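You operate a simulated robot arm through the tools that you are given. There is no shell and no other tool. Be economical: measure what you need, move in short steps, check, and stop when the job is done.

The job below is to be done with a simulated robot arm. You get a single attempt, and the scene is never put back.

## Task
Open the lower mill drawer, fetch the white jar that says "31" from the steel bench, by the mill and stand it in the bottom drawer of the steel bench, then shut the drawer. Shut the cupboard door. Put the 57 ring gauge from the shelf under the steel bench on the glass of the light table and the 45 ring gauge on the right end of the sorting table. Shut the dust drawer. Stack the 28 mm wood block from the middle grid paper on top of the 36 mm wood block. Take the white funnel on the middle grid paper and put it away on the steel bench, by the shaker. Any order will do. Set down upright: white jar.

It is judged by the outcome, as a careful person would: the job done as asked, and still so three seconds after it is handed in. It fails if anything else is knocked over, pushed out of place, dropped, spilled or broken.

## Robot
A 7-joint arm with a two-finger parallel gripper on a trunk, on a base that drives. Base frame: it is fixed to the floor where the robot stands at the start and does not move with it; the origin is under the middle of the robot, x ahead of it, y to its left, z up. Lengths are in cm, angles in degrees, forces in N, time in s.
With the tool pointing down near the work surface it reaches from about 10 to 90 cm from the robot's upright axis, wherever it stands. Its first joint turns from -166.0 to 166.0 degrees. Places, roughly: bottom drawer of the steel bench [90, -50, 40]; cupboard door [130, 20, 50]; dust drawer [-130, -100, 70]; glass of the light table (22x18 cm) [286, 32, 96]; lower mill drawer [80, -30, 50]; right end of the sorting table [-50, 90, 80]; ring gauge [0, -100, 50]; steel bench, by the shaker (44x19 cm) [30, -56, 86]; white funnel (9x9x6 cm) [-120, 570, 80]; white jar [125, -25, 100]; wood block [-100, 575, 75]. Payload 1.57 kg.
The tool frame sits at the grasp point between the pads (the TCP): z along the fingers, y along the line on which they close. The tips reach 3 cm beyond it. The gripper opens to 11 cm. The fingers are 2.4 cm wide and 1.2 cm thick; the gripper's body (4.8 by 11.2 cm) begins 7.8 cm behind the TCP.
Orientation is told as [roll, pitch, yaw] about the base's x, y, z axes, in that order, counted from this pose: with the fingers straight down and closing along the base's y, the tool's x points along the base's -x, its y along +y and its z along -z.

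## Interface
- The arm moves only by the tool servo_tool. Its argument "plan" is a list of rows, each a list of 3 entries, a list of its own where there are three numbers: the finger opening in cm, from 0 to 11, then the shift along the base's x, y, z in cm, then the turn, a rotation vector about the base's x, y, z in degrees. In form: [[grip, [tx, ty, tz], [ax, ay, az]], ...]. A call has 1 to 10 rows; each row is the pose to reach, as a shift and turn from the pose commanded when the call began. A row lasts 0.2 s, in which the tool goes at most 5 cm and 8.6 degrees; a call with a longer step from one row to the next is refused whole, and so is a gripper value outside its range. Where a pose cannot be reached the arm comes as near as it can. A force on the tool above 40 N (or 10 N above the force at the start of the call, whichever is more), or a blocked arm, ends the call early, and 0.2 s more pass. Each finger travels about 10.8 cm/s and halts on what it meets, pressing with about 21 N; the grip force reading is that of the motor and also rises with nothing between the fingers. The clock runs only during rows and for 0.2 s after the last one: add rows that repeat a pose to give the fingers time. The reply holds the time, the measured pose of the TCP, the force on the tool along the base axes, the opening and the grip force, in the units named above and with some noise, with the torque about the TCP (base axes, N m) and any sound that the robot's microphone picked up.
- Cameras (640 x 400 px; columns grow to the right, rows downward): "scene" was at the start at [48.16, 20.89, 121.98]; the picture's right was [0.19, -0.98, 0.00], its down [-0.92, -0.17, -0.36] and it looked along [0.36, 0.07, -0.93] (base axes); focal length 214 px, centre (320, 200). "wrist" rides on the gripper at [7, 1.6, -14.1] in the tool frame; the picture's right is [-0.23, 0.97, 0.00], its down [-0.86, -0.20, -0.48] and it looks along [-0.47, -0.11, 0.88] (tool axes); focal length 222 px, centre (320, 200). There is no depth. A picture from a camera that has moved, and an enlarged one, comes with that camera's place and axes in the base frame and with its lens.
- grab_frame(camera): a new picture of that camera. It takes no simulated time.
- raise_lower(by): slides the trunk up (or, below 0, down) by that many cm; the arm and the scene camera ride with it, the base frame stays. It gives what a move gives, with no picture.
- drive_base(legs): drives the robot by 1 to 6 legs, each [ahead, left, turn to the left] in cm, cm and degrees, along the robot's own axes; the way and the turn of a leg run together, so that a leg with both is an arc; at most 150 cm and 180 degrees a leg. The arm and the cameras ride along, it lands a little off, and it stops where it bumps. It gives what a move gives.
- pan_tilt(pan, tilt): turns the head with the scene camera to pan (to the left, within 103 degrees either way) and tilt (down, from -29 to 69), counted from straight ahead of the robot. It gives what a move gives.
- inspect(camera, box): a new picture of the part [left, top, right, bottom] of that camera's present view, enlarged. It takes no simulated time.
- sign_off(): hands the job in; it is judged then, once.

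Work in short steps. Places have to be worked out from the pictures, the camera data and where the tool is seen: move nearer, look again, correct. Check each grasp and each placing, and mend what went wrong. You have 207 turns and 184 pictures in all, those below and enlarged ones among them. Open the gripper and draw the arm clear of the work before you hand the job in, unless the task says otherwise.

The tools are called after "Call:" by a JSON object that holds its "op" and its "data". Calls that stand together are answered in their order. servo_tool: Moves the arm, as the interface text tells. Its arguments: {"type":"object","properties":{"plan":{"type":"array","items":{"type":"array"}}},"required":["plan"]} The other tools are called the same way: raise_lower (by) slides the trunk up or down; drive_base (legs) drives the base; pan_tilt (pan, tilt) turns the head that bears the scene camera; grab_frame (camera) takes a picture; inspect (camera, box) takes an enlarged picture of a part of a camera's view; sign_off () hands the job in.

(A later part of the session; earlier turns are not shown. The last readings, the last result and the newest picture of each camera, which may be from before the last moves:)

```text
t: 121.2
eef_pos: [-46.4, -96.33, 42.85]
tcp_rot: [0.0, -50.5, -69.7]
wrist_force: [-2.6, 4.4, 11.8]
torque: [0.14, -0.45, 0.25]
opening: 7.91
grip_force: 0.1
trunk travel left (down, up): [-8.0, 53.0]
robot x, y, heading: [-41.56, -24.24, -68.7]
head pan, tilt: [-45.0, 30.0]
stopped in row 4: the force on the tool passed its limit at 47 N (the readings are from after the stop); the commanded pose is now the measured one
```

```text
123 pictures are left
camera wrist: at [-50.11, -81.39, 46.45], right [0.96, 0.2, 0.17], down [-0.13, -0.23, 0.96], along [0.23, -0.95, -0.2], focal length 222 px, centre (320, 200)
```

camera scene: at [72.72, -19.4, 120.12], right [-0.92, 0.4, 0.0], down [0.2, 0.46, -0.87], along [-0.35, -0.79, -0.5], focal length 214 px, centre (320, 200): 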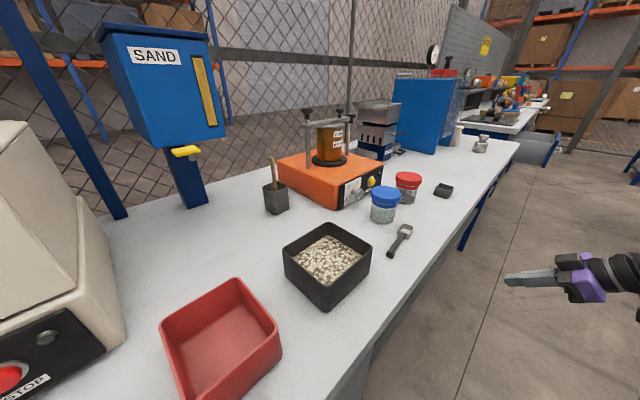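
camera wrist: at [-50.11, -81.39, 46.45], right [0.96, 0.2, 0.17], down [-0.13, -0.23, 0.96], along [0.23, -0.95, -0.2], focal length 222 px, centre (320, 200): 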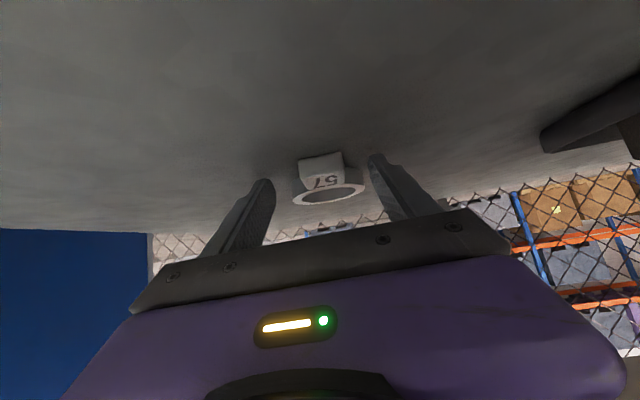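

Fingers touch the shelf. I raise 0.3 and close on the tab.

Call:
{"op": "servo_tool", "data": {"plan": [[8, [0, 0, 0.2], [0, 0, 0]], [5.5, [0, 0, 0.2], [0, 0, 0]], [3, [0, 0, 0.2], [0, 0, 0]], [2, [0, 0, 0.2], [0, 0, 0]], [2, [0, 0, 0.2], [0, 0, 0]]]}}

Call:
{"op": "grab_frame", "data": {"camera": "wrist"}}

```text
t: 122.3
eef_pos: [-46.3, -96.3, 42.85]
tcp_rot: [0.2, -50.3, -69.8]
wrist_force: [-0.8, 0.1, -0.1]
torque: [-0.05, 0.03, 0.01]
opening: 3.37
grip_force: 21.1
trunk travel left (down, up): [-8.0, 53.0]
robot x, y, heading: [-41.55, -24.21, -69.1]
head pan, tilt: [-45.0, 30.0]
```

```text
122 pictures are left
camera wrist: at [-50.01, -81.43, 46.51], right [0.96, 0.2, 0.18], down [-0.13, -0.24, 0.96], along [0.24, -0.95, -0.2], focal length 222 px, centre (320, 200)
```

wrist: 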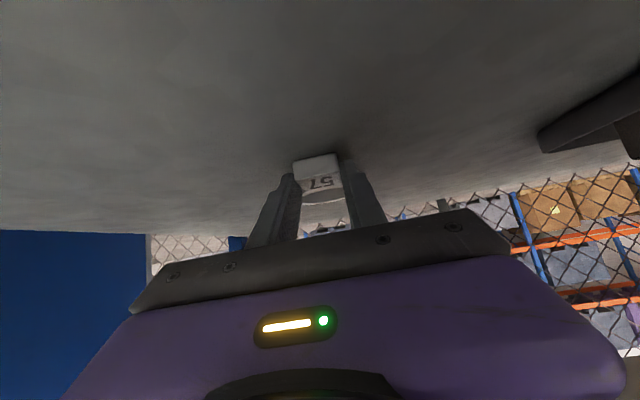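

Tab held (3.4 cm). I lift 4 cm and check it follows.

Call:
{"op": "servo_tool", "data": {"plan": [[2, [0, 0, 1], [0, 0, 0]], [2, [0, 0, 2.5], [0, 0, 0]], [2, [0, 0, 4], [0, 0, 0]], [2, [0, 0, 4], [0, 0, 0]]]}}

Call:
{"op": "grab_frame", "data": {"camera": "wrist"}}

```text
t: 123.3
eef_pos: [-46.28, -96.47, 46.89]
tcp_rot: [0.1, -50.4, -69.8]
wrist_force: [-0.2, -0.2, -1.9]
torque: [0.05, 0.03, -0.01]
opening: 3.38
grip_force: 20.9
trunk travel left (down, up): [-8.0, 53.0]
robot x, y, heading: [-41.62, -24.3, -69.0]
head pan, tilt: [-45.0, 30.0]
```

```text
121 pictures are left
camera wrist: at [-50.02, -81.4, 50.6], right [0.96, 0.2, 0.18], down [-0.13, -0.24, 0.96], along [0.24, -0.95, -0.2], focal length 222 px, centre (320, 200)
```

wrist: 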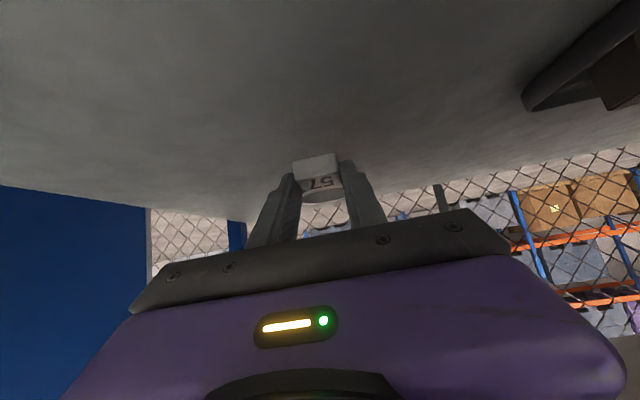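

Gauge 57 is lifted. I withdraw along the bench normal, rising gently.

Call:
{"op": "servo_tool", "data": {"plan": [[2, [-1.5, 4, 0.5], [0, 0, 0]], [2, [-3, 8, 1], [0, 0, 0]], [2, [-4.6, 12, 2], [0, 0, 0]], [2, [-6.1, 16, 3], [0, 0, 0]], [2, [-7.7, 20, 4], [0, 0, 0]], [2, [-9.2, 24, 5], [0, 0, 0]]]}}

Call:
{"op": "drive_base", "data": {"legs": [[-14, 0, 0]]}}

Call:
{"op": "raise_lower", "data": {"by": 40}}

Call:
{"op": "grab_frame", "data": {"camera": "wrist"}}

```text
t: 124.8
eef_pos: [-55.44, -72.54, 51.88]
tcp_rot: [0.0, -50.5, -69.5]
wrist_force: [0.1, 0.2, -1.6]
torque: [0.05, 0.02, -0.01]
opening: 3.33
grip_force: 21.2
trunk travel left (down, up): [-8.0, 53.0]
robot x, y, heading: [-41.23, -24.23, -68.8]
head pan, tilt: [-45.0, 30.0]
```

```text
t: 126.1
eef_pos: [-60.54, -59.39, 51.94]
tcp_rot: [0.1, -50.3, -69.8]
wrist_force: [-0.7, 0.0, -2.0]
torque: [0.04, 0.03, -0.01]
opening: 3.34
grip_force: 21.4
trunk travel left (down, up): [-8.0, 53.0]
robot x, y, heading: [-46.53, -11.41, -68.6]
head pan, tilt: [-45.0, 30.0]
```

```text
t: 129.9
eef_pos: [-60.56, -59.57, 91.89]
tcp_rot: [0.1, -50.3, -69.8]
wrist_force: [0.4, -0.5, -1.4]
torque: [0.03, 0.0, 0.02]
opening: 3.36
grip_force: 20.9
trunk travel left (down, up): [-48.0, 13.0]
robot x, y, heading: [-46.58, -11.38, -68.6]
head pan, tilt: [-45.0, 30.0]
```

```text
120 pictures are left
camera wrist: at [-64.28, -44.51, 95.57], right [0.96, 0.2, 0.18], down [-0.13, -0.24, 0.96], along [0.24, -0.95, -0.2], focal length 222 px, centre (320, 200)
```

wrist: 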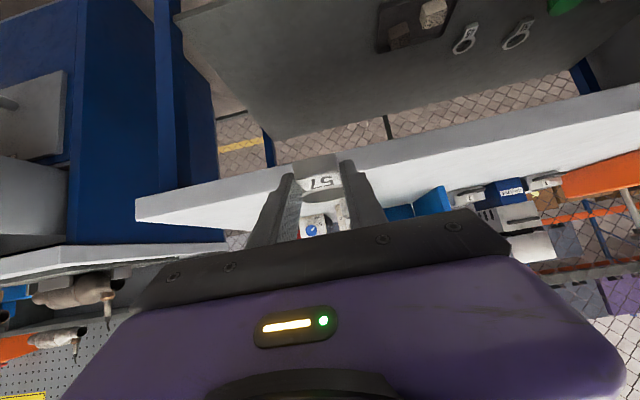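

57 is securely held, facing tab-first. The light table lies along the aisle at (286,32); I tuck the arm back a bit and drive left along the aisle in stages.

Call:
{"op": "servo_tool", "data": {"plan": [[2, [-1, 3.5, 1], [0, 0, 0]], [2, [-1, 7, 2], [0, 0, 0]], [2, [0, 10.5, 3], [0, 0, 0]], [2, [1, 13, 4], [0, 0, 0]]]}}

Call:
{"op": "drive_base", "data": {"legs": [[6, 0, 0], [0, 100, 0], [0, 60, 0]]}}

Call:
{"op": "pan_tilt", "data": {"pan": 60, "tilt": 35}}

Call:
{"op": "grab_frame", "data": {"camera": "scene"}}

```text
t: 130.9
eef_pos: [-59.67, -46.28, 95.95]
tcp_rot: [0.0, -50.4, -69.7]
wrist_force: [0.4, -0.5, -1.8]
torque: [0.03, 0.04, 0.02]
opening: 3.32
grip_force: 20.8
trunk travel left (down, up): [-48.0, 13.0]
robot x, y, heading: [-46.54, -11.62, -68.6]
head pan, tilt: [-45.0, 30.0]
```

```text
t: 139.7
eef_pos: [92.19, 6.74, 95.98]
tcp_rot: [0.1, -50.4, -69.6]
wrist_force: [-0.3, -0.1, -1.8]
torque: [0.05, 0.08, 0.05]
opening: 3.36
grip_force: 21.0
trunk travel left (down, up): [-48.0, 13.0]
robot x, y, heading: [105.22, 41.79, -68.5]
head pan, tilt: [-45.0, 30.0]
```

```text
t: 141.5
eef_pos: [92.21, 6.91, 95.94]
tcp_rot: [0.2, -50.4, -69.6]
wrist_force: [-0.1, -0.8, -1.1]
torque: [0.07, 0.05, 0.0]
opening: 3.36
grip_force: 20.9
trunk travel left (down, up): [-48.0, 13.0]
robot x, y, heading: [105.07, 42.02, -68.9]
head pan, tilt: [60.0, 35.0]
```

```text
119 pictures are left
camera scene: at [148.01, 7.79, 144.35], right [-0.15, -0.99, 0.0], down [-0.57, 0.09, -0.82], along [0.81, -0.12, -0.57], focal length 214 px, centre (320, 200)
```

scene: 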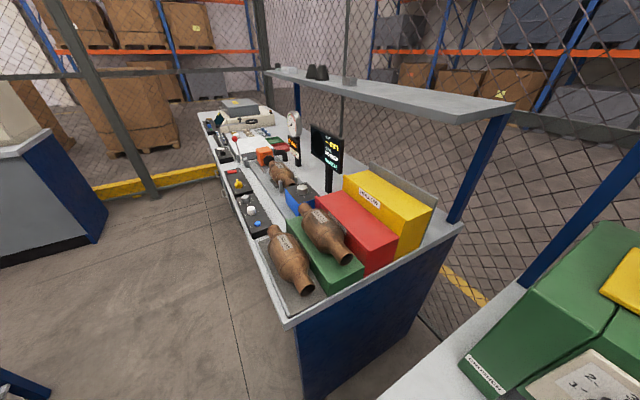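

The way ahead is clear. I continue left 170 cm toward the light table.

Call:
{"op": "drive_base", "data": {"legs": [[0, 90, 0], [0, 80, 0]]}}

Call:
{"op": "pan_tilt", "data": {"pan": 0, "tilt": 45}}

Call:
{"op": "grab_frame", "data": {"camera": "scene"}}

```text
t: 150.1
eef_pos: [251.08, 67.43, 95.97]
tcp_rot: [0.1, -50.3, -70.4]
wrist_force: [0.8, 0.2, -0.5]
torque: [0.06, 0.02, -0.02]
opening: 3.34
grip_force: 21.2
trunk travel left (down, up): [-48.0, 13.0]
robot x, y, heading: [264.56, 102.0, -69.3]
head pan, tilt: [60.0, 35.0]
```

```text
t: 151.4
eef_pos: [251.07, 67.44, 96.01]
tcp_rot: [0.2, -50.3, -70.3]
wrist_force: [-0.3, 0.0, -1.4]
torque: [0.03, 0.04, -0.01]
opening: 3.34
grip_force: 21.4
trunk travel left (down, up): [-48.0, 13.0]
robot x, y, heading: [264.7, 101.93, -69.5]
head pan, tilt: [0.0, 45.0]
```

```text
118 pictures are left
camera scene: at [301.03, 61.56, 142.86], right [-0.94, -0.35, 0.0], down [-0.25, 0.66, -0.71], along [0.25, -0.66, -0.71], focal length 214 px, centre (320, 200)
```

scene: 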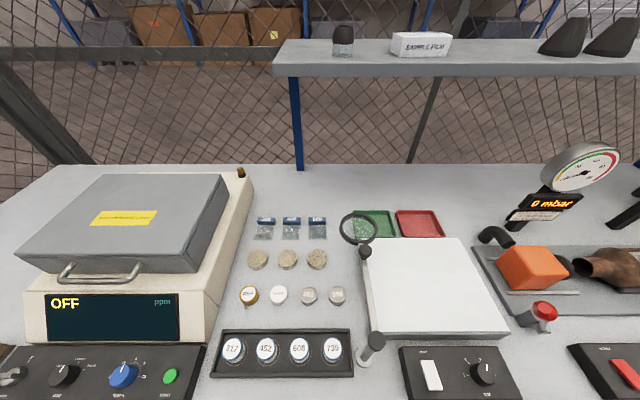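

The light table glass centre is ≈(284.3,34.4). I bring the gauge up to z≈107 and over the glass.

Call:
{"op": "servo_tool", "data": {"plan": [[2, [2, 0, 4.2], [0, 0, 0]], [2, [5, -1, 8], [0, 0, 0]], [2, [9, -2.5, 10], [0, 0, 0]], [2, [13, -5, 11], [0, 0, 0]], [2, [17, -7.8, 11], [0, 0, 0]], [2, [21, -10.8, 11], [0, 0, 0]], [2, [24.5, -14, 11], [0, 0, 0]], [2, [27.5, -17.5, 11], [0, 0, 0]], [2, [29.5, -21.5, 11], [0, 0, 0]], [2, [30.8, -24.5, 11], [0, 0, 0]]]}}

Call:
{"op": "grab_frame", "data": {"camera": "scene"}}

Call:
{"op": "grab_frame", "data": {"camera": "wrist"}}

```text
t: 153.2
eef_pos: [265.6, 46.16, 93.4]
tcp_rot: [-3.2, -49.1, -70.4]
wrist_force: [-4.7, 23.2, 39.2]
torque: [-0.53, 0.1, 0.22]
opening: 3.76
grip_force: 9.5
out of reach, approached as far as the arm can: row 3, 4, 5, 6, 7, 8, 9
trunk travel left (down, up): [-48.0, 13.0]
robot x, y, heading: [263.78, 102.39, -69.6]
head pan, tilt: [0.0, 45.0]
stopped in row 9: the force on the tool passed its limit at 271 N (the readings are from after the stop); the commanded pose is now the measured one
```

```text
117 pictures are left
camera scene: at [300.91, 61.77, 143.03], right [-0.94, -0.35, 0.0], down [-0.25, 0.66, -0.71], along [0.25, -0.66, -0.71], focal length 214 px, centre (320, 200)
```

scene: 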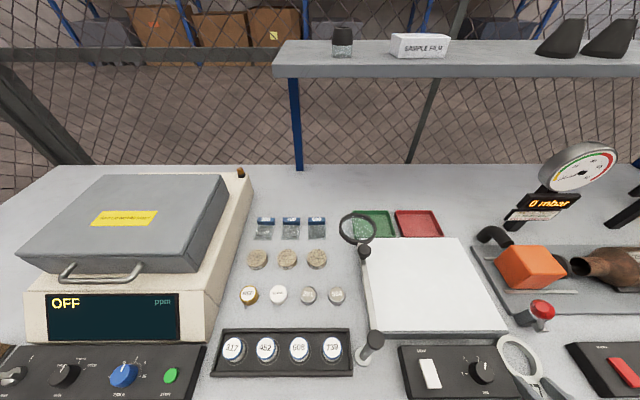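

```text
116 pictures are left
camera wrist: at [262.95, 61.28, 97.23], right [0.98, 0.15, 0.14], down [-0.1, -0.24, 0.97], along [0.18, -0.96, -0.22], focal length 222 px, centre (320, 200)
```

wrist: 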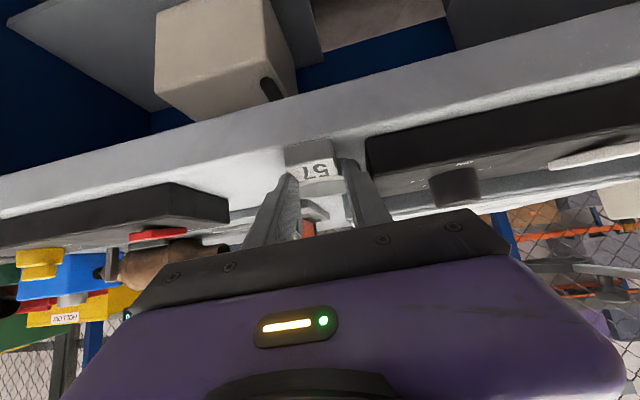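

The arm couldn't rise as asked and the gauge touched down on the bench between two control boxes. Nothing appears displaced; I re-tighten and raise by the trunk.

Call:
{"op": "servo_tool", "data": {"plan": [[2, [0, 0, 0], [0, 0, 0]], [2, [0, 0, 0], [0, 0, 0]]]}}

Call:
{"op": "grab_frame", "data": {"camera": "wrist"}}

Call:
{"op": "inspect", "data": {"camera": "scene", "box": [380, 260, 640, 400]}}

```text
t: 153.5
eef_pos: [265.68, 46.11, 93.32]
tcp_rot: [-3.4, -49.3, -70.3]
wrist_force: [-3.1, 23.2, 23.0]
torque: [-0.06, -0.2, 0.26]
opening: 3.75
grip_force: 9.6
trunk travel left (down, up): [-48.0, 13.0]
robot x, y, heading: [264.35, 102.23, -69.5]
head pan, tilt: [0.0, 45.0]
stopped in row 1: the force on the tool passed its limit at 60 N (the readings are from after the stop); the commanded pose is now the measured one
```

```text
115 pictures are left
camera wrist: at [262.94, 61.28, 97.22], right [0.98, 0.15, 0.13], down [-0.1, -0.23, 0.97], along [0.17, -0.96, -0.22], focal length 222 px, centre (320, 200)
```

wrist: 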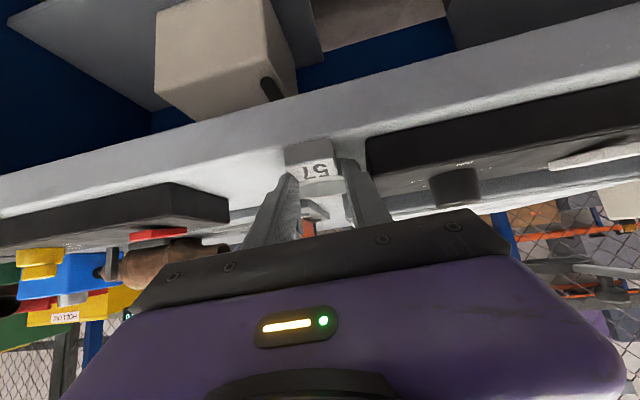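

```text
2.46 times, centred on (510, 330) of scene
camera zoom: at [300.91, 61.69, 142.88], right [-0.94, -0.35, 0.0], down [-0.25, 0.66, -0.71], along [0.25, -0.66, -0.71], focal length 528 px, centre (-148, -120)
```

zoom: 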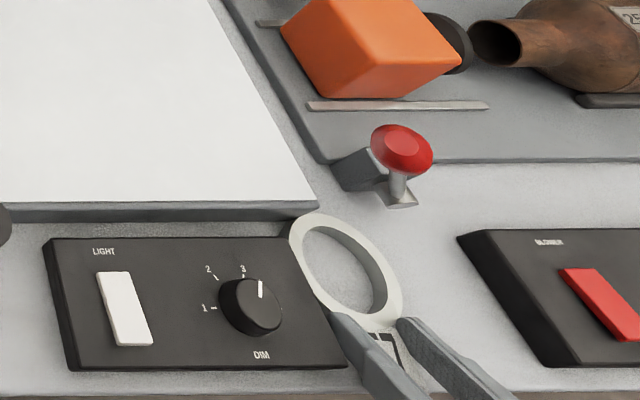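

The ring just rests wedged lightly beside the LIGHT box; nothing moved. I raise straight up by the trunk.

Call:
{"op": "raise_lower", "data": {"by": 12}}

Call:
{"op": "servo_tool", "data": {"plan": [[2, [0, 0, 0], [0, 0, 0]], [2, [0, 0, 0], [0, 0, 0]], [2, [0, 0, 0], [0, 0, 0]]]}}

Call:
{"op": "grab_frame", "data": {"camera": "wrist"}}

Call:
{"op": "grab_frame", "data": {"camera": "scene"}}

```text
t: 155.0
eef_pos: [265.68, 46.15, 105.08]
tcp_rot: [-3.1, -49.0, -70.4]
wrist_force: [-2.3, 4.3, -2.5]
torque: [0.24, 0.08, -0.01]
opening: 3.33
grip_force: 21.3
trunk travel left (down, up): [-60.0, 1.0]
robot x, y, heading: [264.57, 102.61, -69.3]
head pan, tilt: [0.0, 45.0]
```

```text
t: 155.8
eef_pos: [265.68, 46.17, 105.15]
tcp_rot: [-3.3, -49.0, -70.4]
wrist_force: [-3.7, 5.5, -3.6]
torque: [0.48, 0.22, -0.09]
opening: 3.37
grip_force: 21.2
trunk travel left (down, up): [-60.0, 1.0]
robot x, y, heading: [264.07, 102.57, -69.3]
head pan, tilt: [0.0, 45.0]
```

```text
113 pictures are left
camera wrist: at [262.94, 61.19, 109.09], right [0.98, 0.15, 0.14], down [-0.1, -0.24, 0.97], along [0.17, -0.96, -0.22], focal length 222 px, centre (320, 200)
```

wrist: 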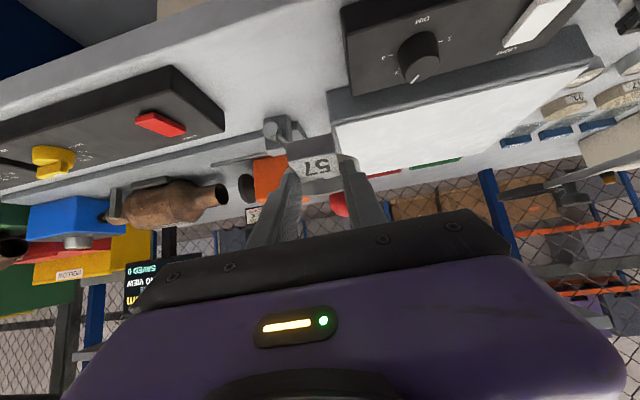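

```text
112 pictures are left
camera scene: at [300.92, 61.56, 154.86], right [-0.94, -0.35, 0.0], down [-0.25, 0.66, -0.71], along [0.25, -0.66, -0.71], focal length 214 px, centre (320, 200)
```

scene: 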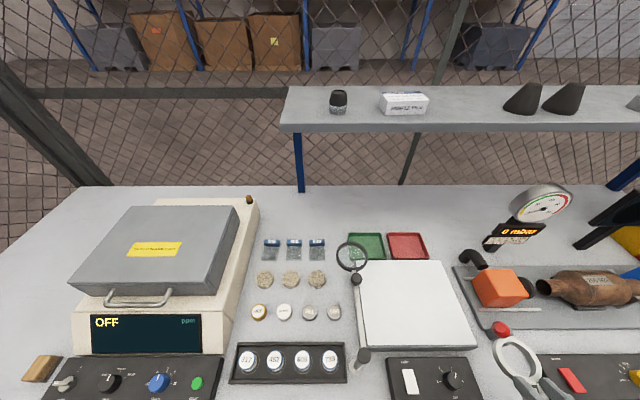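

Gauge still held. Slight residual force suggests it may touch the red valve; I back off along the normal first.

Call:
{"op": "servo_tool", "data": {"plan": [[2, [-1, 2.8, 0], [0, 0, 0]], [2, [-2, 5.6, 0], [0, 0, 0]], [2, [-2, 5.6, 0], [0, 0, 0]]]}}

Call:
{"op": "inspect", "data": {"camera": "scene", "box": [380, 260, 640, 400]}}

```text
t: 156.6
eef_pos: [263.02, 51.46, 104.56]
tcp_rot: [-3.0, -49.3, -70.2]
wrist_force: [-0.4, 0.1, -0.8]
torque: [0.03, 0.0, -0.05]
opening: 3.34
grip_force: 20.8
out of reach, approached as far as the arm can: row 1, 2, 3
trunk travel left (down, up): [-60.0, 1.0]
robot x, y, heading: [264.19, 102.05, -69.3]
head pan, tilt: [0.0, 45.0]
```

```text
2.46 times, centred on (510, 330) of scene
camera zoom: at [300.94, 61.54, 154.86], right [-0.94, -0.35, 0.0], down [-0.25, 0.66, -0.71], along [0.25, -0.66, -0.71], focal length 528 px, centre (-148, -120)
```

zoom: 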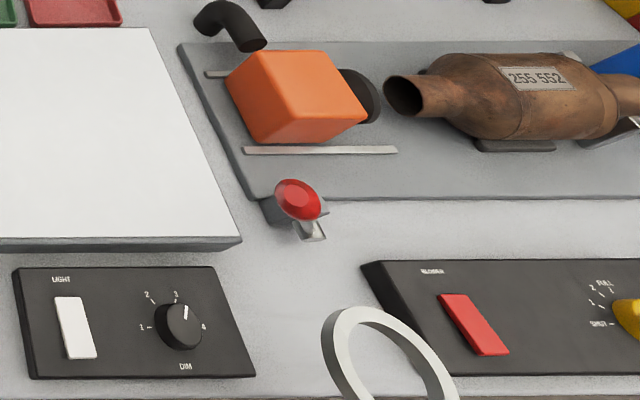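

All undisturbed. The arm was simply folded too near. I back the base 8 cm and strafe left 14 so the gauge lines up with the glass.

Call:
{"op": "drive_base", "data": {"legs": [[-8, 0, 0], [0, 14, 0]]}}

Call:
{"op": "servo_tool", "data": {"plan": [[2, [0, 0, 2], [0, 0, 0]], [2, [0, 0, 4], [0, 0, 0]], [2, [0.8, -2.2, 4], [0, 0, 0]], [2, [1.6, -4.4, 4], [0, 0, 0]]]}}

Call:
{"op": "grab_frame", "data": {"camera": "scene"}}

```text
t: 158.6
eef_pos: [273.22, 63.89, 104.5]
tcp_rot: [-3.2, -49.1, -70.4]
wrist_force: [0.0, 0.1, -1.6]
torque: [0.03, -0.01, 0.02]
opening: 3.38
grip_force: 21.1
trunk travel left (down, up): [-60.0, 1.0]
robot x, y, heading: [274.67, 114.56, -69.3]
head pan, tilt: [0.0, 45.0]
```

```text
t: 159.6
eef_pos: [273.11, 58.64, 106.42]
tcp_rot: [-3.2, -49.3, -70.3]
wrist_force: [0.8, -0.3, -0.9]
torque: [0.05, 0.05, -0.01]
opening: 3.33
grip_force: 21.0
out of reach, approached as far as the arm can: row 1, 2, 3, 4
trunk travel left (down, up): [-60.0, 1.0]
robot x, y, heading: [274.44, 114.74, -69.3]
head pan, tilt: [0.0, 45.0]
```

```text
110 pictures are left
camera scene: at [311.06, 73.99, 154.87], right [-0.94, -0.35, 0.0], down [-0.25, 0.66, -0.71], along [0.25, -0.66, -0.71], focal length 214 px, centre (320, 200)
```

scene: 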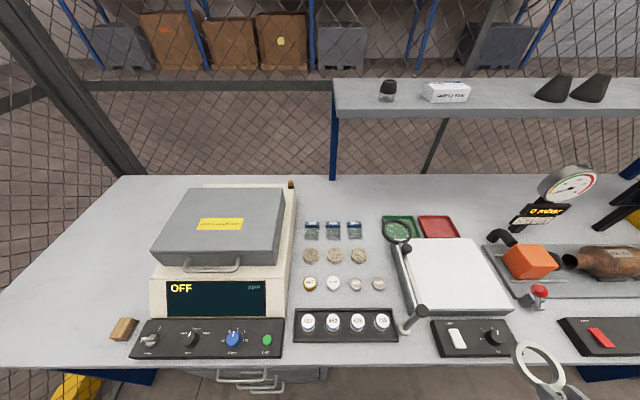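

Gauge aligned with the glass. I advance 22 cm along the inward normal at this height.

Call:
{"op": "servo_tool", "data": {"plan": [[2, [1.5, -4, 0], [0, 0, 0]], [2, [3, -8, 0], [0, 0, 0]], [2, [4.5, -12, 0], [0, 0, 0]], [2, [6.1, -16, 0], [0, 0, 0]], [2, [7.5, -20, 0], [0, 0, 0]], [2, [8, -21, 0], [0, 0, 0]]]}}

Call:
{"op": "grab_frame", "data": {"camera": "scene"}}

Call:
{"op": "grab_frame", "data": {"camera": "wrist"}}

```text
t: 161.0
eef_pos: [281.1, 37.35, 106.33]
tcp_rot: [-3.1, -49.1, -70.4]
wrist_force: [0.3, 0.0, -0.9]
torque: [0.04, 0.01, 0.0]
opening: 3.34
grip_force: 21.4
trunk travel left (down, up): [-60.0, 1.0]
robot x, y, heading: [274.72, 114.6, -69.4]
head pan, tilt: [0.0, 45.0]
```

```text
109 pictures are left
camera scene: at [311.06, 73.98, 154.86], right [-0.94, -0.35, 0.0], down [-0.25, 0.66, -0.71], along [0.25, -0.66, -0.71], focal length 214 px, centre (320, 200)
```

scene: 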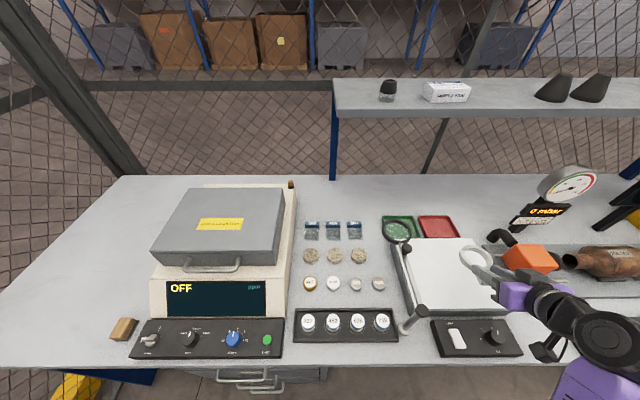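

```text
108 pictures are left
camera wrist: at [278.34, 52.47, 110.26], right [0.98, 0.15, 0.14], down [-0.1, -0.24, 0.97], along [0.18, -0.96, -0.22], focal length 222 px, centre (320, 200)
```

wrist: 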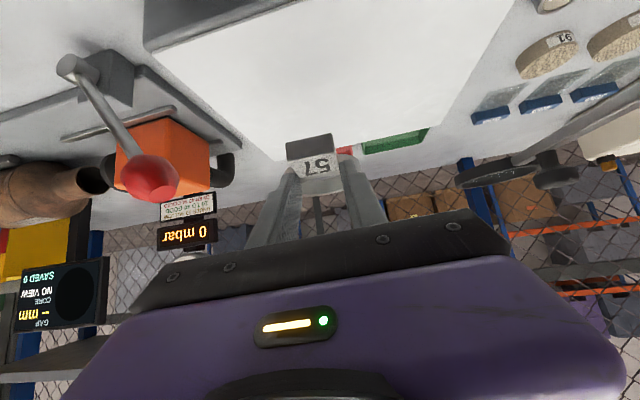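

Corner sizes fit 22×18 at z=96, so the glass surface is z≈96, centre ≈(285,33). I adjust 2.5 cm, restore the tool's original attitude, and lower to just above.

Call:
{"op": "servo_tool", "data": {"plan": [[2, [1.4, 2.1, 0], [-0.43, -2.34, 2.45]], [2, [1.4, 2.1, -2.5], [-0.43, -2.34, 2.45]], [2, [1.4, 2.1, -4.5], [-0.43, -2.34, 2.45]], [2, [1.4, 2.1, -5.5], [-0.43, -2.34, 2.45]]]}}

Call:
{"op": "inspect", "data": {"camera": "scene", "box": [380, 210, 580, 380]}}

```text
t: 162.0
eef_pos: [282.44, 39.67, 100.82]
tcp_rot: [0.2, -50.4, -70.4]
wrist_force: [-0.2, 0.4, -1.6]
torque: [0.07, -0.02, 0.0]
opening: 3.33
grip_force: 21.1
trunk travel left (down, up): [-60.0, 1.0]
robot x, y, heading: [275.1, 115.11, -69.5]
head pan, tilt: [0.0, 45.0]
```

```text
2.35 times, centred on (480, 295) of scene
camera zoom: at [311.06, 73.96, 154.86], right [-0.94, -0.35, 0.0], down [-0.25, 0.66, -0.71], along [0.25, -0.66, -0.71], focal length 505 px, centre (-56, -24)
```

zoom: 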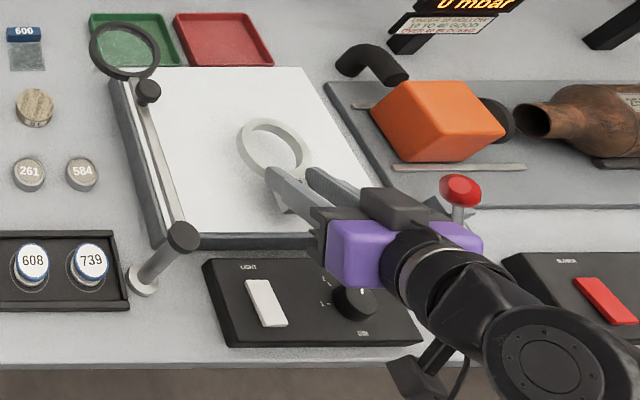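

The ring hovers over the glass middle. I lower in small steps until contact.

Call:
{"op": "servo_tool", "data": {"plan": [[2, [0, 0, -0.5], [0, 0, 0]], [2, [0, 0, -0.9], [0, 0, 0]], [2, [0, 0, -1.3], [0, 0, 0]]]}}

```text
t: 162.8
eef_pos: [282.45, 39.56, 99.51]
tcp_rot: [0.0, -50.3, -70.3]
wrist_force: [0.4, 1.0, -0.8]
torque: [0.06, 0.0, -0.03]
opening: 3.37
grip_force: 20.6
trunk travel left (down, up): [-60.0, 1.0]
robot x, y, heading: [274.71, 114.72, -69.3]
head pan, tilt: [0.0, 45.0]
```

Call:
{"op": "servo_tool", "data": {"plan": [[2, [0, 0, -0.4], [0, 0, 0]], [2, [0, 0, -0.8], [0, 0, 0]], [2, [0, 0, -1.2], [0, 0, 0]], [2, [0, 0, -1.5], [0, 0, 0]]]}}

Call:
{"op": "inspect", "data": {"camera": "scene", "box": [380, 210, 580, 380]}}

```text
t: 163.8
eef_pos: [282.4, 39.55, 98.54]
tcp_rot: [-0.1, -50.7, -70.2]
wrist_force: [1.0, 8.1, 25.3]
torque: [-0.28, -0.26, 0.08]
opening: 3.37
grip_force: 20.9
trunk travel left (down, up): [-60.0, 1.0]
robot x, y, heading: [274.7, 114.67, -69.5]
head pan, tilt: [0.0, 45.0]
```

```text
2.35 times, centred on (480, 295) of scene
camera zoom: at [311.07, 74.08, 154.94], right [-0.94, -0.35, 0.0], down [-0.25, 0.66, -0.71], along [0.25, -0.66, -0.71], focal length 505 px, centre (-56, -24)
```

zoom: 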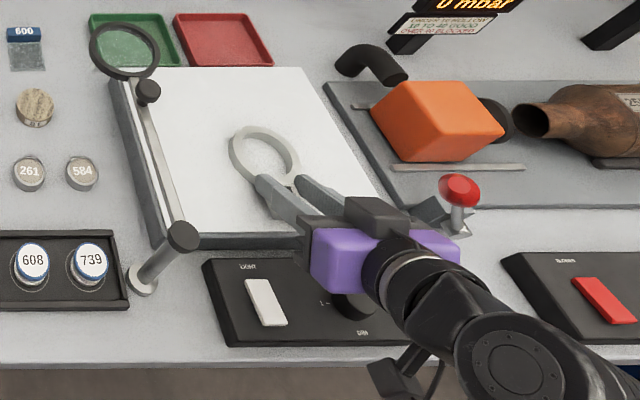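

Contact made. I ease up 0.3 and open gently.

Call:
{"op": "servo_tool", "data": {"plan": [[3.2, [0, 0, 0.5], [0, 0, 0]], [4.5, [0, 0, 0.5], [0, 0, 0]], [6, [0, 0, 0.5], [0, 0, 0]], [7, [0, 0, 0.5], [0, 0, 0]]]}}

Call:
{"op": "servo_tool", "data": {"plan": [[7, [-0.9, 2.3, 2], [0, 0, 0]], [7, [-1.8, 4.6, 4], [0, 0, 0]], [7, [-2.7, 7, 6], [0, 0, 0]], [7, [-3.5, 9.2, 8], [0, 0, 0]]]}}

Call:
{"op": "inspect", "data": {"camera": "scene", "box": [380, 210, 580, 380]}}

```text
t: 164.8
eef_pos: [282.38, 39.53, 98.61]
tcp_rot: [0.2, -50.3, -70.3]
wrist_force: [-0.5, 0.2, 0.2]
torque: [0.0, 0.05, 0.02]
opening: 7.0
grip_force: 0.1
trunk travel left (down, up): [-60.0, 1.0]
robot x, y, heading: [274.26, 115.01, -69.6]
head pan, tilt: [0.0, 45.0]
```

```text
t: 165.8
eef_pos: [278.89, 48.86, 106.41]
tcp_rot: [0.1, -50.4, -70.4]
wrist_force: [0.1, -0.3, 0.1]
torque: [-0.02, -0.01, -0.01]
opening: 7.01
grip_force: 0.1
trunk travel left (down, up): [-60.0, 1.0]
robot x, y, heading: [274.79, 114.58, -69.7]
head pan, tilt: [0.0, 45.0]
```

```text
2.35 times, centred on (480, 295) of scene
camera zoom: at [311.07, 73.95, 154.85], right [-0.94, -0.35, 0.0], down [-0.25, 0.66, -0.71], along [0.25, -0.66, -0.71], focal length 505 px, centre (-56, -24)
```

zoom: 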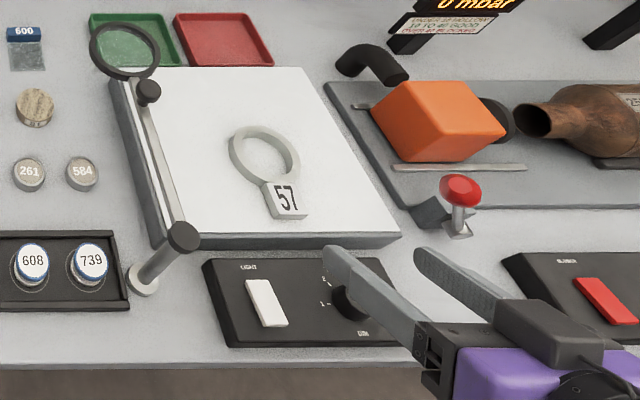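

57 lies flat on the glass. I retract the arm and drive back toward gauge 45.

Call:
{"op": "servo_tool", "data": {"plan": [[7, [-1.5, 4, 0], [0, 0, 0]], [7, [-3, 8, 0], [0, 0, 0]], [7, [-4.5, 12, 0], [0, 0, 0]], [5, [-6, 16, -1], [0, 0, 0]], [4, [-7.5, 20, -2], [0, 0, 0]], [4, [-8.5, 23, -3], [0, 0, 0]]]}}

Call:
{"op": "drive_base", "data": {"legs": [[0, 0, 1], [0, -100, 0], [0, -100, 0]]}}

Call:
{"op": "raise_lower", "data": {"by": -40}}

```text
t: 167.2
eef_pos: [270.2, 71.69, 103.63]
tcp_rot: [0.0, -50.5, -70.3]
wrist_force: [-0.1, -0.6, 0.3]
torque: [-0.04, 0.04, 0.04]
opening: 4.0
grip_force: 0.1
out of reach, approached as far as the arm can: row 3
trunk travel left (down, up): [-60.0, 1.0]
robot x, y, heading: [274.42, 115.12, -69.6]
head pan, tilt: [0.0, 45.0]
```

```text
t: 177.4
eef_pos: [84.21, 1.68, 103.61]
tcp_rot: [0.1, -50.3, -70.4]
wrist_force: [0.0, -0.4, 0.0]
torque: [-0.02, 0.02, -0.02]
opening: 3.97
grip_force: 0.1
trunk travel left (down, up): [-60.0, 1.0]
robot x, y, heading: [88.47, 44.75, -69.4]
head pan, tilt: [0.0, 45.0]
```

```text
t: 181.3
eef_pos: [84.14, 1.61, 63.54]
tcp_rot: [0.2, -50.3, -70.5]
wrist_force: [0.7, 0.7, 0.9]
torque: [-0.01, 0.0, 0.0]
opening: 4.01
grip_force: 0.0
trunk travel left (down, up): [-20.0, 41.0]
robot x, y, heading: [88.98, 44.61, -69.8]
head pan, tilt: [0.0, 45.0]
```

I strafe right 107 cm to stand before gauge 45 and look with the wrist camera.

Call:
{"op": "drive_base", "data": {"legs": [[0, 0, 0.8], [0, -107, 0]]}}

Call:
{"op": "grab_frame", "data": {"camera": "wrist"}}

```text
t: 187.1
eef_pos: [-15.54, -37.45, 63.47]
tcp_rot: [0.1, -50.2, -69.7]
wrist_force: [-0.6, -0.8, -0.2]
torque: [0.0, -0.01, 0.0]
opening: 4.01
grip_force: 0.1
trunk travel left (down, up): [-20.0, 41.0]
robot x, y, heading: [-11.91, 5.75, -68.8]
head pan, tilt: [0.0, 45.0]
```

```text
104 pictures are left
camera wrist: at [-19.4, -22.45, 67.27], right [0.96, 0.2, 0.18], down [-0.13, -0.24, 0.96], along [0.24, -0.95, -0.2], focal length 222 px, centre (320, 200)
```

wrist: 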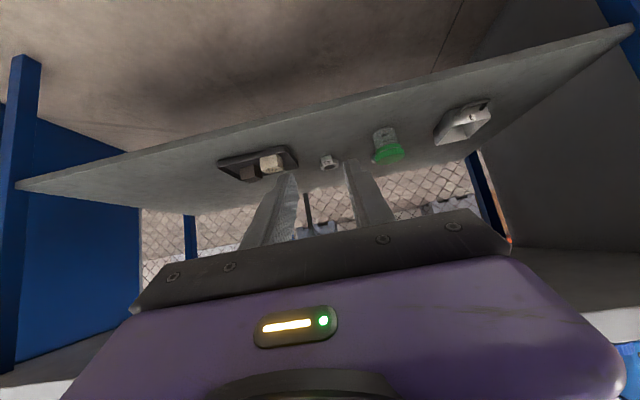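

45 is dead ahead (≈(2.6,-87)). I drive 18 cm ahead for reach and look closer.

Call:
{"op": "drive_base", "data": {"legs": [[18, 0, 0]]}}

Call:
{"op": "grab_frame", "data": {"camera": "wrist"}}

```text
t: 188.6
eef_pos: [-9.3, -54.02, 63.53]
tcp_rot: [0.1, -50.4, -69.8]
wrist_force: [0.9, 0.5, 0.2]
torque: [0.02, 0.0, 0.0]
opening: 3.98
grip_force: 0.0
trunk travel left (down, up): [-20.0, 41.0]
robot x, y, heading: [-5.06, -11.63, -68.8]
head pan, tilt: [0.0, 45.0]
```

```text
103 pictures are left
camera wrist: at [-13.0, -39.1, 67.27], right [0.96, 0.2, 0.18], down [-0.13, -0.24, 0.96], along [0.24, -0.95, -0.2], focal length 222 px, centre (320, 200)
```

wrist: 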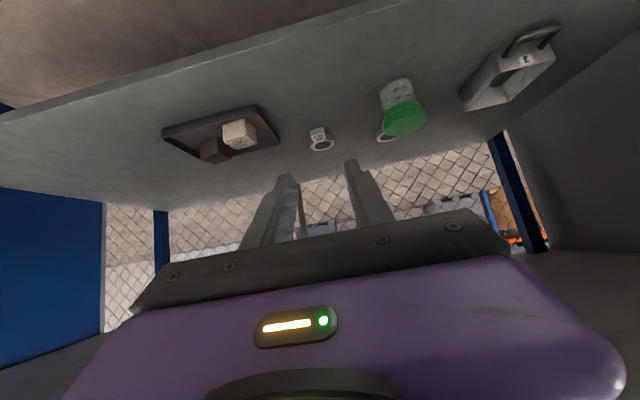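

45: tab ≈(2,-87), ring ≈(3.8,-92). I go to a pre-grasp point 6 cm short.

Call:
{"op": "servo_tool", "data": {"plan": [[6, [1, -3, -3], [0, 0, 0]], [7, [2.1, -6.3, -5.5], [0, 0, 0]], [7, [3.3, -9.8, -7.8], [0, 0, 0]], [7, [4.5, -13.4, -9.8], [0, 0, 0]], [7, [5.7, -17, -11.6], [0, 0, 0]], [7, [6.8, -20.6, -13.4], [0, 0, 0]], [7, [7.9, -24.2, -15.1], [0, 0, 0]], [7, [9, -27.5, -16.5], [0, 0, 0]], [7, [9, -27.5, -16.5], [0, 0, 0]]]}}

Call:
{"op": "grab_frame", "data": {"camera": "wrist"}}

```text
t: 190.6
eef_pos: [-0.47, -81.77, 47.03]
tcp_rot: [0.1, -50.3, -69.7]
wrist_force: [0.1, 0.3, -0.2]
torque: [-0.02, 0.04, 0.01]
opening: 7.01
grip_force: 0.1
trunk travel left (down, up): [-20.0, 41.0]
robot x, y, heading: [-5.3, -10.89, -69.1]
head pan, tilt: [0.0, 45.0]
```

```text
102 pictures are left
camera wrist: at [-4.13, -66.74, 50.72], right [0.96, 0.2, 0.18], down [-0.13, -0.24, 0.96], along [0.24, -0.95, -0.2], focal length 222 px, centre (320, 200)
```

wrist: 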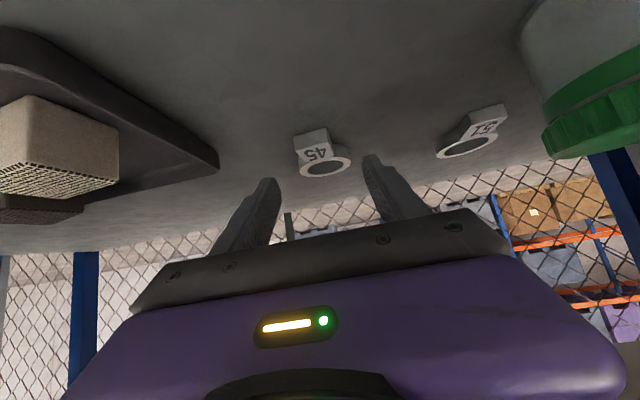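

Well aligned. I advance most of the way and re-look.

Call:
{"op": "servo_tool", "data": {"plan": [[7, [0.4, -1, -1.1], [0, 0, 0]], [7, [0.8, -2, -2.2], [0, 0, 0]], [7, [1.1, -3, -3.2], [0, 0, 0]], [7, [1.1, -3, -3.2], [0, 0, 0]]]}}

Call:
{"op": "grab_frame", "data": {"camera": "wrist"}}

```text
t: 191.6
eef_pos: [0.84, -84.49, 43.79]
tcp_rot: [0.0, -50.4, -69.8]
wrist_force: [0.0, -0.5, -0.1]
torque: [0.01, 0.03, 0.02]
opening: 7.03
grip_force: 0.0
trunk travel left (down, up): [-20.0, 41.0]
robot x, y, heading: [-5.4, -11.03, -69.2]
head pan, tilt: [0.0, 45.0]
```

```text
101 pictures are left
camera wrist: at [-2.87, -69.59, 47.51], right [0.96, 0.2, 0.18], down [-0.13, -0.24, 0.96], along [0.24, -0.95, -0.2], focal length 222 px, centre (320, 200)
```

wrist: 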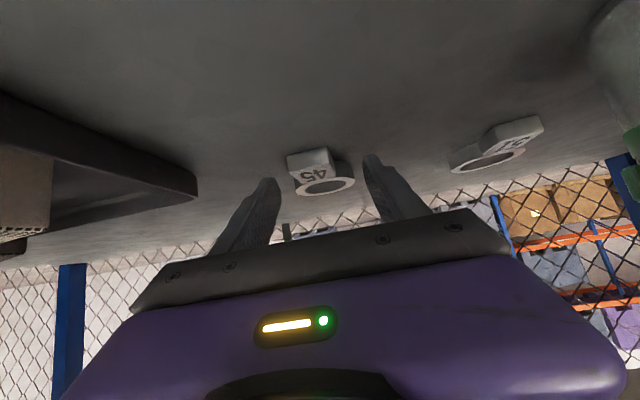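

The geometry matches the earlier successful grasp. I advance 0.7, lower to the shelf height, and close.

Call:
{"op": "servo_tool", "data": {"plan": [[7, [0.25, -0.65, 0], [0, 0, 0]], [7, [0.25, -0.65, -0.5], [0, 0, 0]], [7, [0.25, -0.65, -0.9], [0, 0, 0]], [5, [0.25, -0.65, -0.9], [0, 0, 0]], [3, [0.25, -0.65, -0.9], [0, 0, 0]], [2, [0.25, -0.65, -0.9], [0, 0, 0]], [2, [0.25, -0.65, -0.9], [0, 0, 0]]]}}

Call:
{"op": "grab_frame", "data": {"camera": "wrist"}}

```text
t: 193.2
eef_pos: [1.04, -85.21, 42.97]
tcp_rot: [0.3, -50.2, -69.8]
wrist_force: [-0.5, 0.0, 0.6]
torque: [0.01, -0.06, -0.02]
opening: 3.32
grip_force: 21.0
trunk travel left (down, up): [-20.0, 41.0]
robot x, y, heading: [-5.66, -11.11, -69.0]
head pan, tilt: [0.0, 45.0]
```

```text
100 pictures are left
camera wrist: at [-2.67, -70.24, 46.65], right [0.96, 0.2, 0.18], down [-0.13, -0.24, 0.96], along [0.24, -0.95, -0.2], focal length 222 px, centre (320, 200)
```

wrist: 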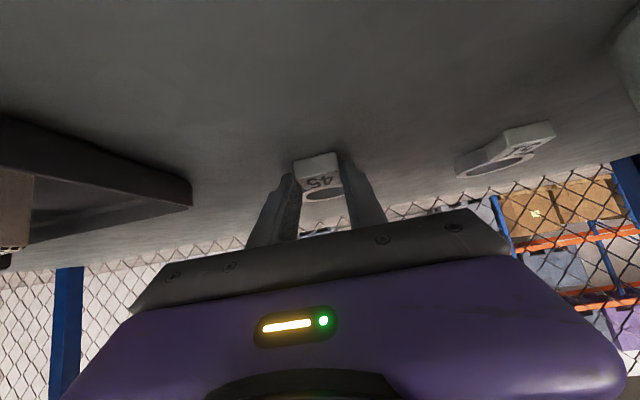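

45's tab is gripped. I lift and withdraw along the normal.

Call:
{"op": "servo_tool", "data": {"plan": [[2, [0, 0, 1], [0, 0, 0]], [2, [0, 0, 3], [0, 0, 0]], [2, [0, 0, 4], [0, 0, 0]], [2, [-1.5, 4, 5], [0, 0, 0]], [2, [-3, 8, 6], [0, 0, 0]], [2, [-4.6, 12, 8], [0, 0, 0]], [2, [-6.1, 16, 10], [0, 0, 0]], [2, [-7.7, 20, 12], [0, 0, 0]], [2, [-9.2, 24, 14], [0, 0, 0]], [2, [-10.3, 27, 16], [0, 0, 0]]]}}

Call:
{"op": "drive_base", "data": {"legs": [[-18, 0, 0]]}}

Call:
{"op": "grab_frame", "data": {"camera": "wrist"}}

```text
t: 195.4
eef_pos: [-9.04, -58.22, 59.02]
tcp_rot: [0.0, -50.4, -69.7]
wrist_force: [0.5, -0.9, -0.7]
torque: [0.05, 0.05, -0.01]
opening: 3.37
grip_force: 20.8
trunk travel left (down, up): [-20.0, 41.0]
robot x, y, heading: [-5.23, -11.02, -69.0]
head pan, tilt: [0.0, 45.0]
```

```text
t: 196.9
eef_pos: [-15.44, -41.67, 58.92]
tcp_rot: [0.1, -50.3, -69.8]
wrist_force: [0.2, 0.1, -2.1]
torque: [0.06, 0.0, 0.0]
opening: 3.36
grip_force: 21.3
trunk travel left (down, up): [-20.0, 41.0]
robot x, y, heading: [-12.2, 5.2, -68.7]
head pan, tilt: [0.0, 45.0]
```

```text
99 pictures are left
camera wrist: at [-19.16, -26.74, 62.62], right [0.96, 0.2, 0.18], down [-0.13, -0.24, 0.96], along [0.23, -0.95, -0.2], focal length 222 px, centre (320, 200)
```

wrist: 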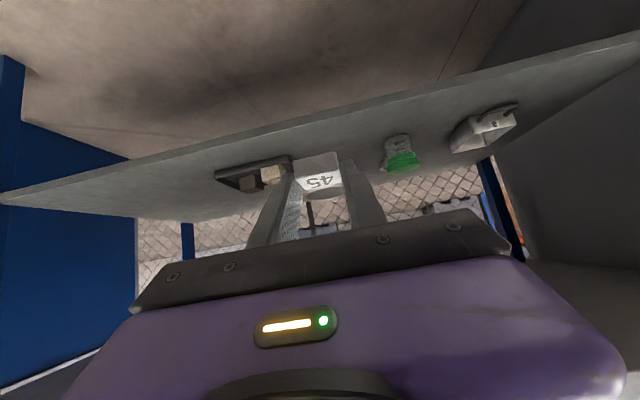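

45 held. I raise, then turn clockwise (away from the tables) to look at the sorting table behind.

Call:
{"op": "raise_lower", "data": {"by": 40}}

Call:
{"op": "drive_base", "data": {"legs": [[0, 0, -90]]}}

Call:
{"op": "pan_tilt", "data": {"pan": 0, "tilt": 30}}

Call:
{"op": "grab_frame", "data": {"camera": "scene"}}

Call:
{"op": "pan_tilt", "data": {"pan": -75, "tilt": 35}}

Call:
{"op": "grab_frame", "data": {"camera": "scene"}}

```text
t: 200.8
eef_pos: [-15.37, -41.74, 98.95]
tcp_rot: [0.1, -50.2, -69.8]
wrist_force: [0.2, 0.9, -0.9]
torque: [0.06, 0.03, -0.02]
opening: 3.34
grip_force: 20.8
trunk travel left (down, up): [-60.0, 1.0]
robot x, y, heading: [-12.03, 5.17, -69.0]
head pan, tilt: [0.0, 45.0]
```

```text
t: 205.0
eef_pos: [-58.9, 9.08, 98.95]
tcp_rot: [0.1, -50.2, -159.9]
wrist_force: [-0.6, -0.1, -1.5]
torque: [0.04, -0.03, 0.0]
opening: 3.33
grip_force: 20.9
trunk travel left (down, up): [-60.0, 1.0]
robot x, y, heading: [-11.69, 5.37, -159.0]
head pan, tilt: [0.0, 45.0]
```

```text
t: 205.8
eef_pos: [-58.9, 9.19, 98.96]
tcp_rot: [0.1, -50.3, -159.7]
wrist_force: [-0.5, 0.2, -1.3]
torque: [-0.02, -0.03, 0.0]
opening: 3.35
grip_force: 20.6
trunk travel left (down, up): [-60.0, 1.0]
robot x, y, heading: [-12.03, 5.51, -158.8]
head pan, tilt: [0.0, 30.0]
```

```text
98 pictures are left
camera scene: at [-52.89, -31.98, 157.12], right [-0.36, 0.93, 0.0], down [0.47, 0.18, -0.87], along [-0.81, -0.31, -0.5], focal length 214 px, centre (320, 200)
```

scene: 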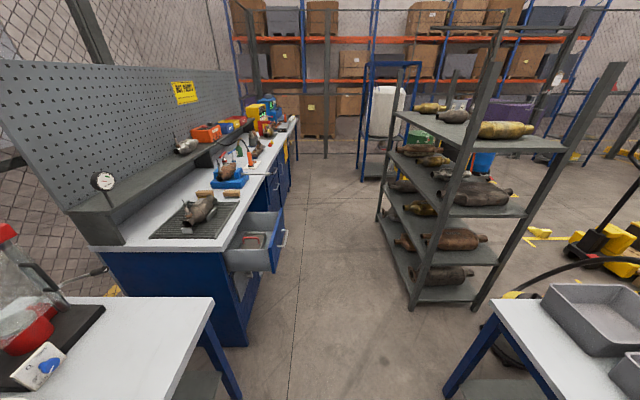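

```text
t: 207.2
eef_pos: [-58.88, 9.09, 98.94]
tcp_rot: [0.2, -50.4, -159.8]
wrist_force: [-0.1, 1.1, -1.6]
torque: [0.03, -0.05, 0.02]
opening: 3.32
grip_force: 21.2
trunk travel left (down, up): [-60.0, 1.0]
robot x, y, heading: [-11.79, 5.38, -159.1]
head pan, tilt: [-75.0, 35.0]
```

```text
97 pictures are left
camera scene: at [-49.64, -21.61, 156.35], right [0.81, 0.59, 0.0], down [0.34, -0.46, -0.82], along [-0.48, 0.66, -0.57], focal length 214 px, centre (320, 200)
```

scene: 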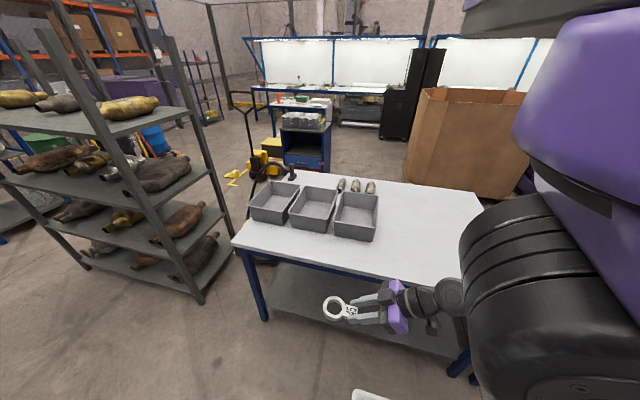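

Sorting table: trays at the left half, right end free. The open grey drawer further on is the dust drawer. I turn another 90° to face the table.

Call:
{"op": "drive_base", "data": {"legs": [[0, 0, -90]]}}

Call:
{"op": "pan_tilt", "data": {"pan": -10, "tilt": 50}}

Call:
{"op": "grab_frame", "data": {"camera": "scene"}}

```text
t: 211.5
eef_pos: [-6.95, 52.47, 98.92]
tcp_rot: [0.0, -50.3, 108.7]
wrist_force: [-0.4, -0.6, -2.1]
torque: [-0.06, -0.01, -0.03]
opening: 3.36
grip_force: 20.8
trunk travel left (down, up): [-60.0, 1.0]
robot x, y, heading: [-11.36, 5.45, 109.7]
head pan, tilt: [-75.0, 35.0]
```

```text
t: 212.9
eef_pos: [-6.8, 52.43, 98.88]
tcp_rot: [0.1, -50.3, 108.7]
wrist_force: [0.0, -0.3, -1.9]
torque: [-0.06, -0.04, -0.01]
opening: 3.36
grip_force: 21.3
trunk travel left (down, up): [-60.0, 1.0]
robot x, y, heading: [-11.57, 5.4, 109.8]
head pan, tilt: [-10.0, 50.0]
```

```text
96 pictures are left
camera scene: at [-46.24, 46.39, 154.17], right [0.99, 0.17, 0.0], down [0.13, -0.76, -0.64], along [-0.11, 0.63, -0.77], focal length 214 px, centre (320, 200)
```

scene: 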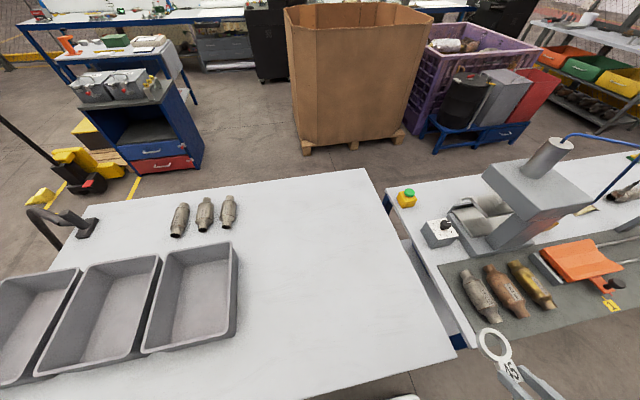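

The free right-end area is clear; target ring spot ≈(-46,77). I strafe left 33 so the gauge lines up, then extend.

Call:
{"op": "drive_base", "data": {"legs": [[0, 33, 0]]}}

Call:
{"op": "servo_tool", "data": {"plan": [[2, [-1.4, 4, 0], [0, 0, 0]], [2, [-2.8, 8, 0], [0, 0, 0]], [2, [-4.2, 12, 0], [0, 0, 0]], [2, [-5.6, 16, 0], [0, 0, 0]], [2, [-7, 20, 0], [0, 0, 0]], [2, [-8.3, 24, -2], [0, 0, 0]], [2, [-9.3, 27, -4], [0, 0, 0]], [2, [-9.6, 28, -7], [0, 0, 0]], [2, [-9.6, 28, -10], [0, 0, 0]]]}}

Call:
{"op": "grab_frame", "data": {"camera": "scene"}}

```text
t: 215.0
eef_pos: [-37.75, 41.45, 99.0]
tcp_rot: [0.1, -50.3, 108.6]
wrist_force: [-0.2, 0.7, -0.9]
torque: [-0.07, -0.01, -0.01]
opening: 3.37
grip_force: 21.0
trunk travel left (down, up): [-60.0, 1.0]
robot x, y, heading: [-42.92, -5.79, 109.2]
head pan, tilt: [-10.0, 50.0]
```

```text
t: 217.0
eef_pos: [-47.39, 69.47, 88.88]
tcp_rot: [0.1, -50.3, 108.6]
wrist_force: [-0.4, -0.7, -1.0]
torque: [-0.08, -0.01, -0.02]
opening: 3.36
grip_force: 20.7
trunk travel left (down, up): [-60.0, 1.0]
robot x, y, heading: [-42.57, -5.72, 109.5]
head pan, tilt: [-10.0, 50.0]
```

```text
95 pictures are left
camera scene: at [-77.24, 35.48, 154.17], right [0.99, 0.16, 0.0], down [0.13, -0.76, -0.64], along [-0.11, 0.63, -0.77], focal length 214 px, centre (320, 200)
```

scene: 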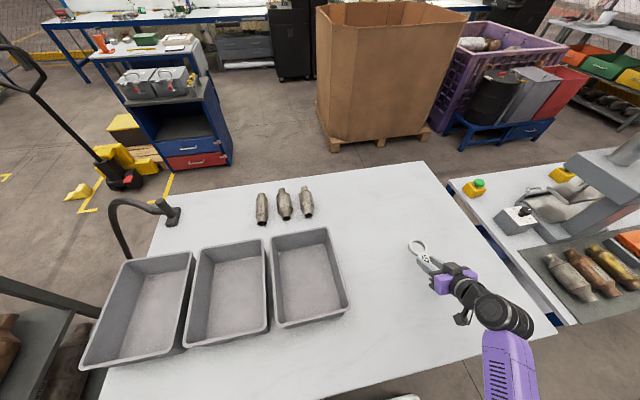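

Ring hovers over the right end. I lower gently until contact.

Call:
{"op": "servo_tool", "data": {"plan": [[2, [0, 0, -2], [0, 0, 0]], [2, [0, 0, -4], [0, 0, 0]], [2, [0, 0, -4.8], [0, 0, 0]], [2, [0, 0, -5.3], [0, 0, 0]], [2, [0, 0, -5.7], [0, 0, 0]]]}}

```text
t: 218.2
eef_pos: [-47.42, 69.45, 83.13]
tcp_rot: [0.2, -50.4, 108.5]
wrist_force: [-0.7, 0.7, -0.7]
torque: [-0.04, -0.02, -0.01]
opening: 3.36
grip_force: 20.7
trunk travel left (down, up): [-60.0, 1.0]
robot x, y, heading: [-42.51, -5.56, 109.5]
head pan, tilt: [-10.0, 50.0]
```

Call:
{"op": "servo_tool", "data": {"plan": [[2, [0, 0, -0.5], [0, 0, 0]], [2, [0, 0, -1], [0, 0, 0]], [2, [0, 0, -1.4], [0, 0, 0]], [2, [0, 0, -1.8], [0, 0, 0]]]}}

Call:
{"op": "inspect", "data": {"camera": "scene", "box": [340, 200, 540, 325]}}

```text
t: 219.0
eef_pos: [-47.54, 69.93, 82.85]
tcp_rot: [0.1, -51.4, 108.3]
wrist_force: [1.1, 4.5, 10.1]
torque: [0.11, 0.14, -0.05]
opening: 3.34
grip_force: 21.2
trunk travel left (down, up): [-60.0, 1.0]
robot x, y, heading: [-42.94, -5.73, 109.4]
head pan, tilt: [-10.0, 50.0]
stopped in row 3: the force on the tool passed its limit at 62 N (the readings are from after the stop); the commanded pose is now the measured one
```

```text
3.20 times, centred on (440, 262) of scene
camera zoom: at [-77.22, 35.42, 154.16], right [0.99, 0.16, 0.0], down [0.13, -0.76, -0.64], along [-0.11, 0.63, -0.77], focal length 686 px, centre (-64, 0)
```

zoom: 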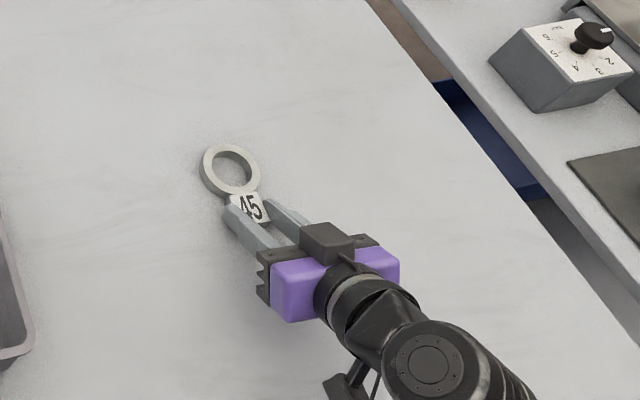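

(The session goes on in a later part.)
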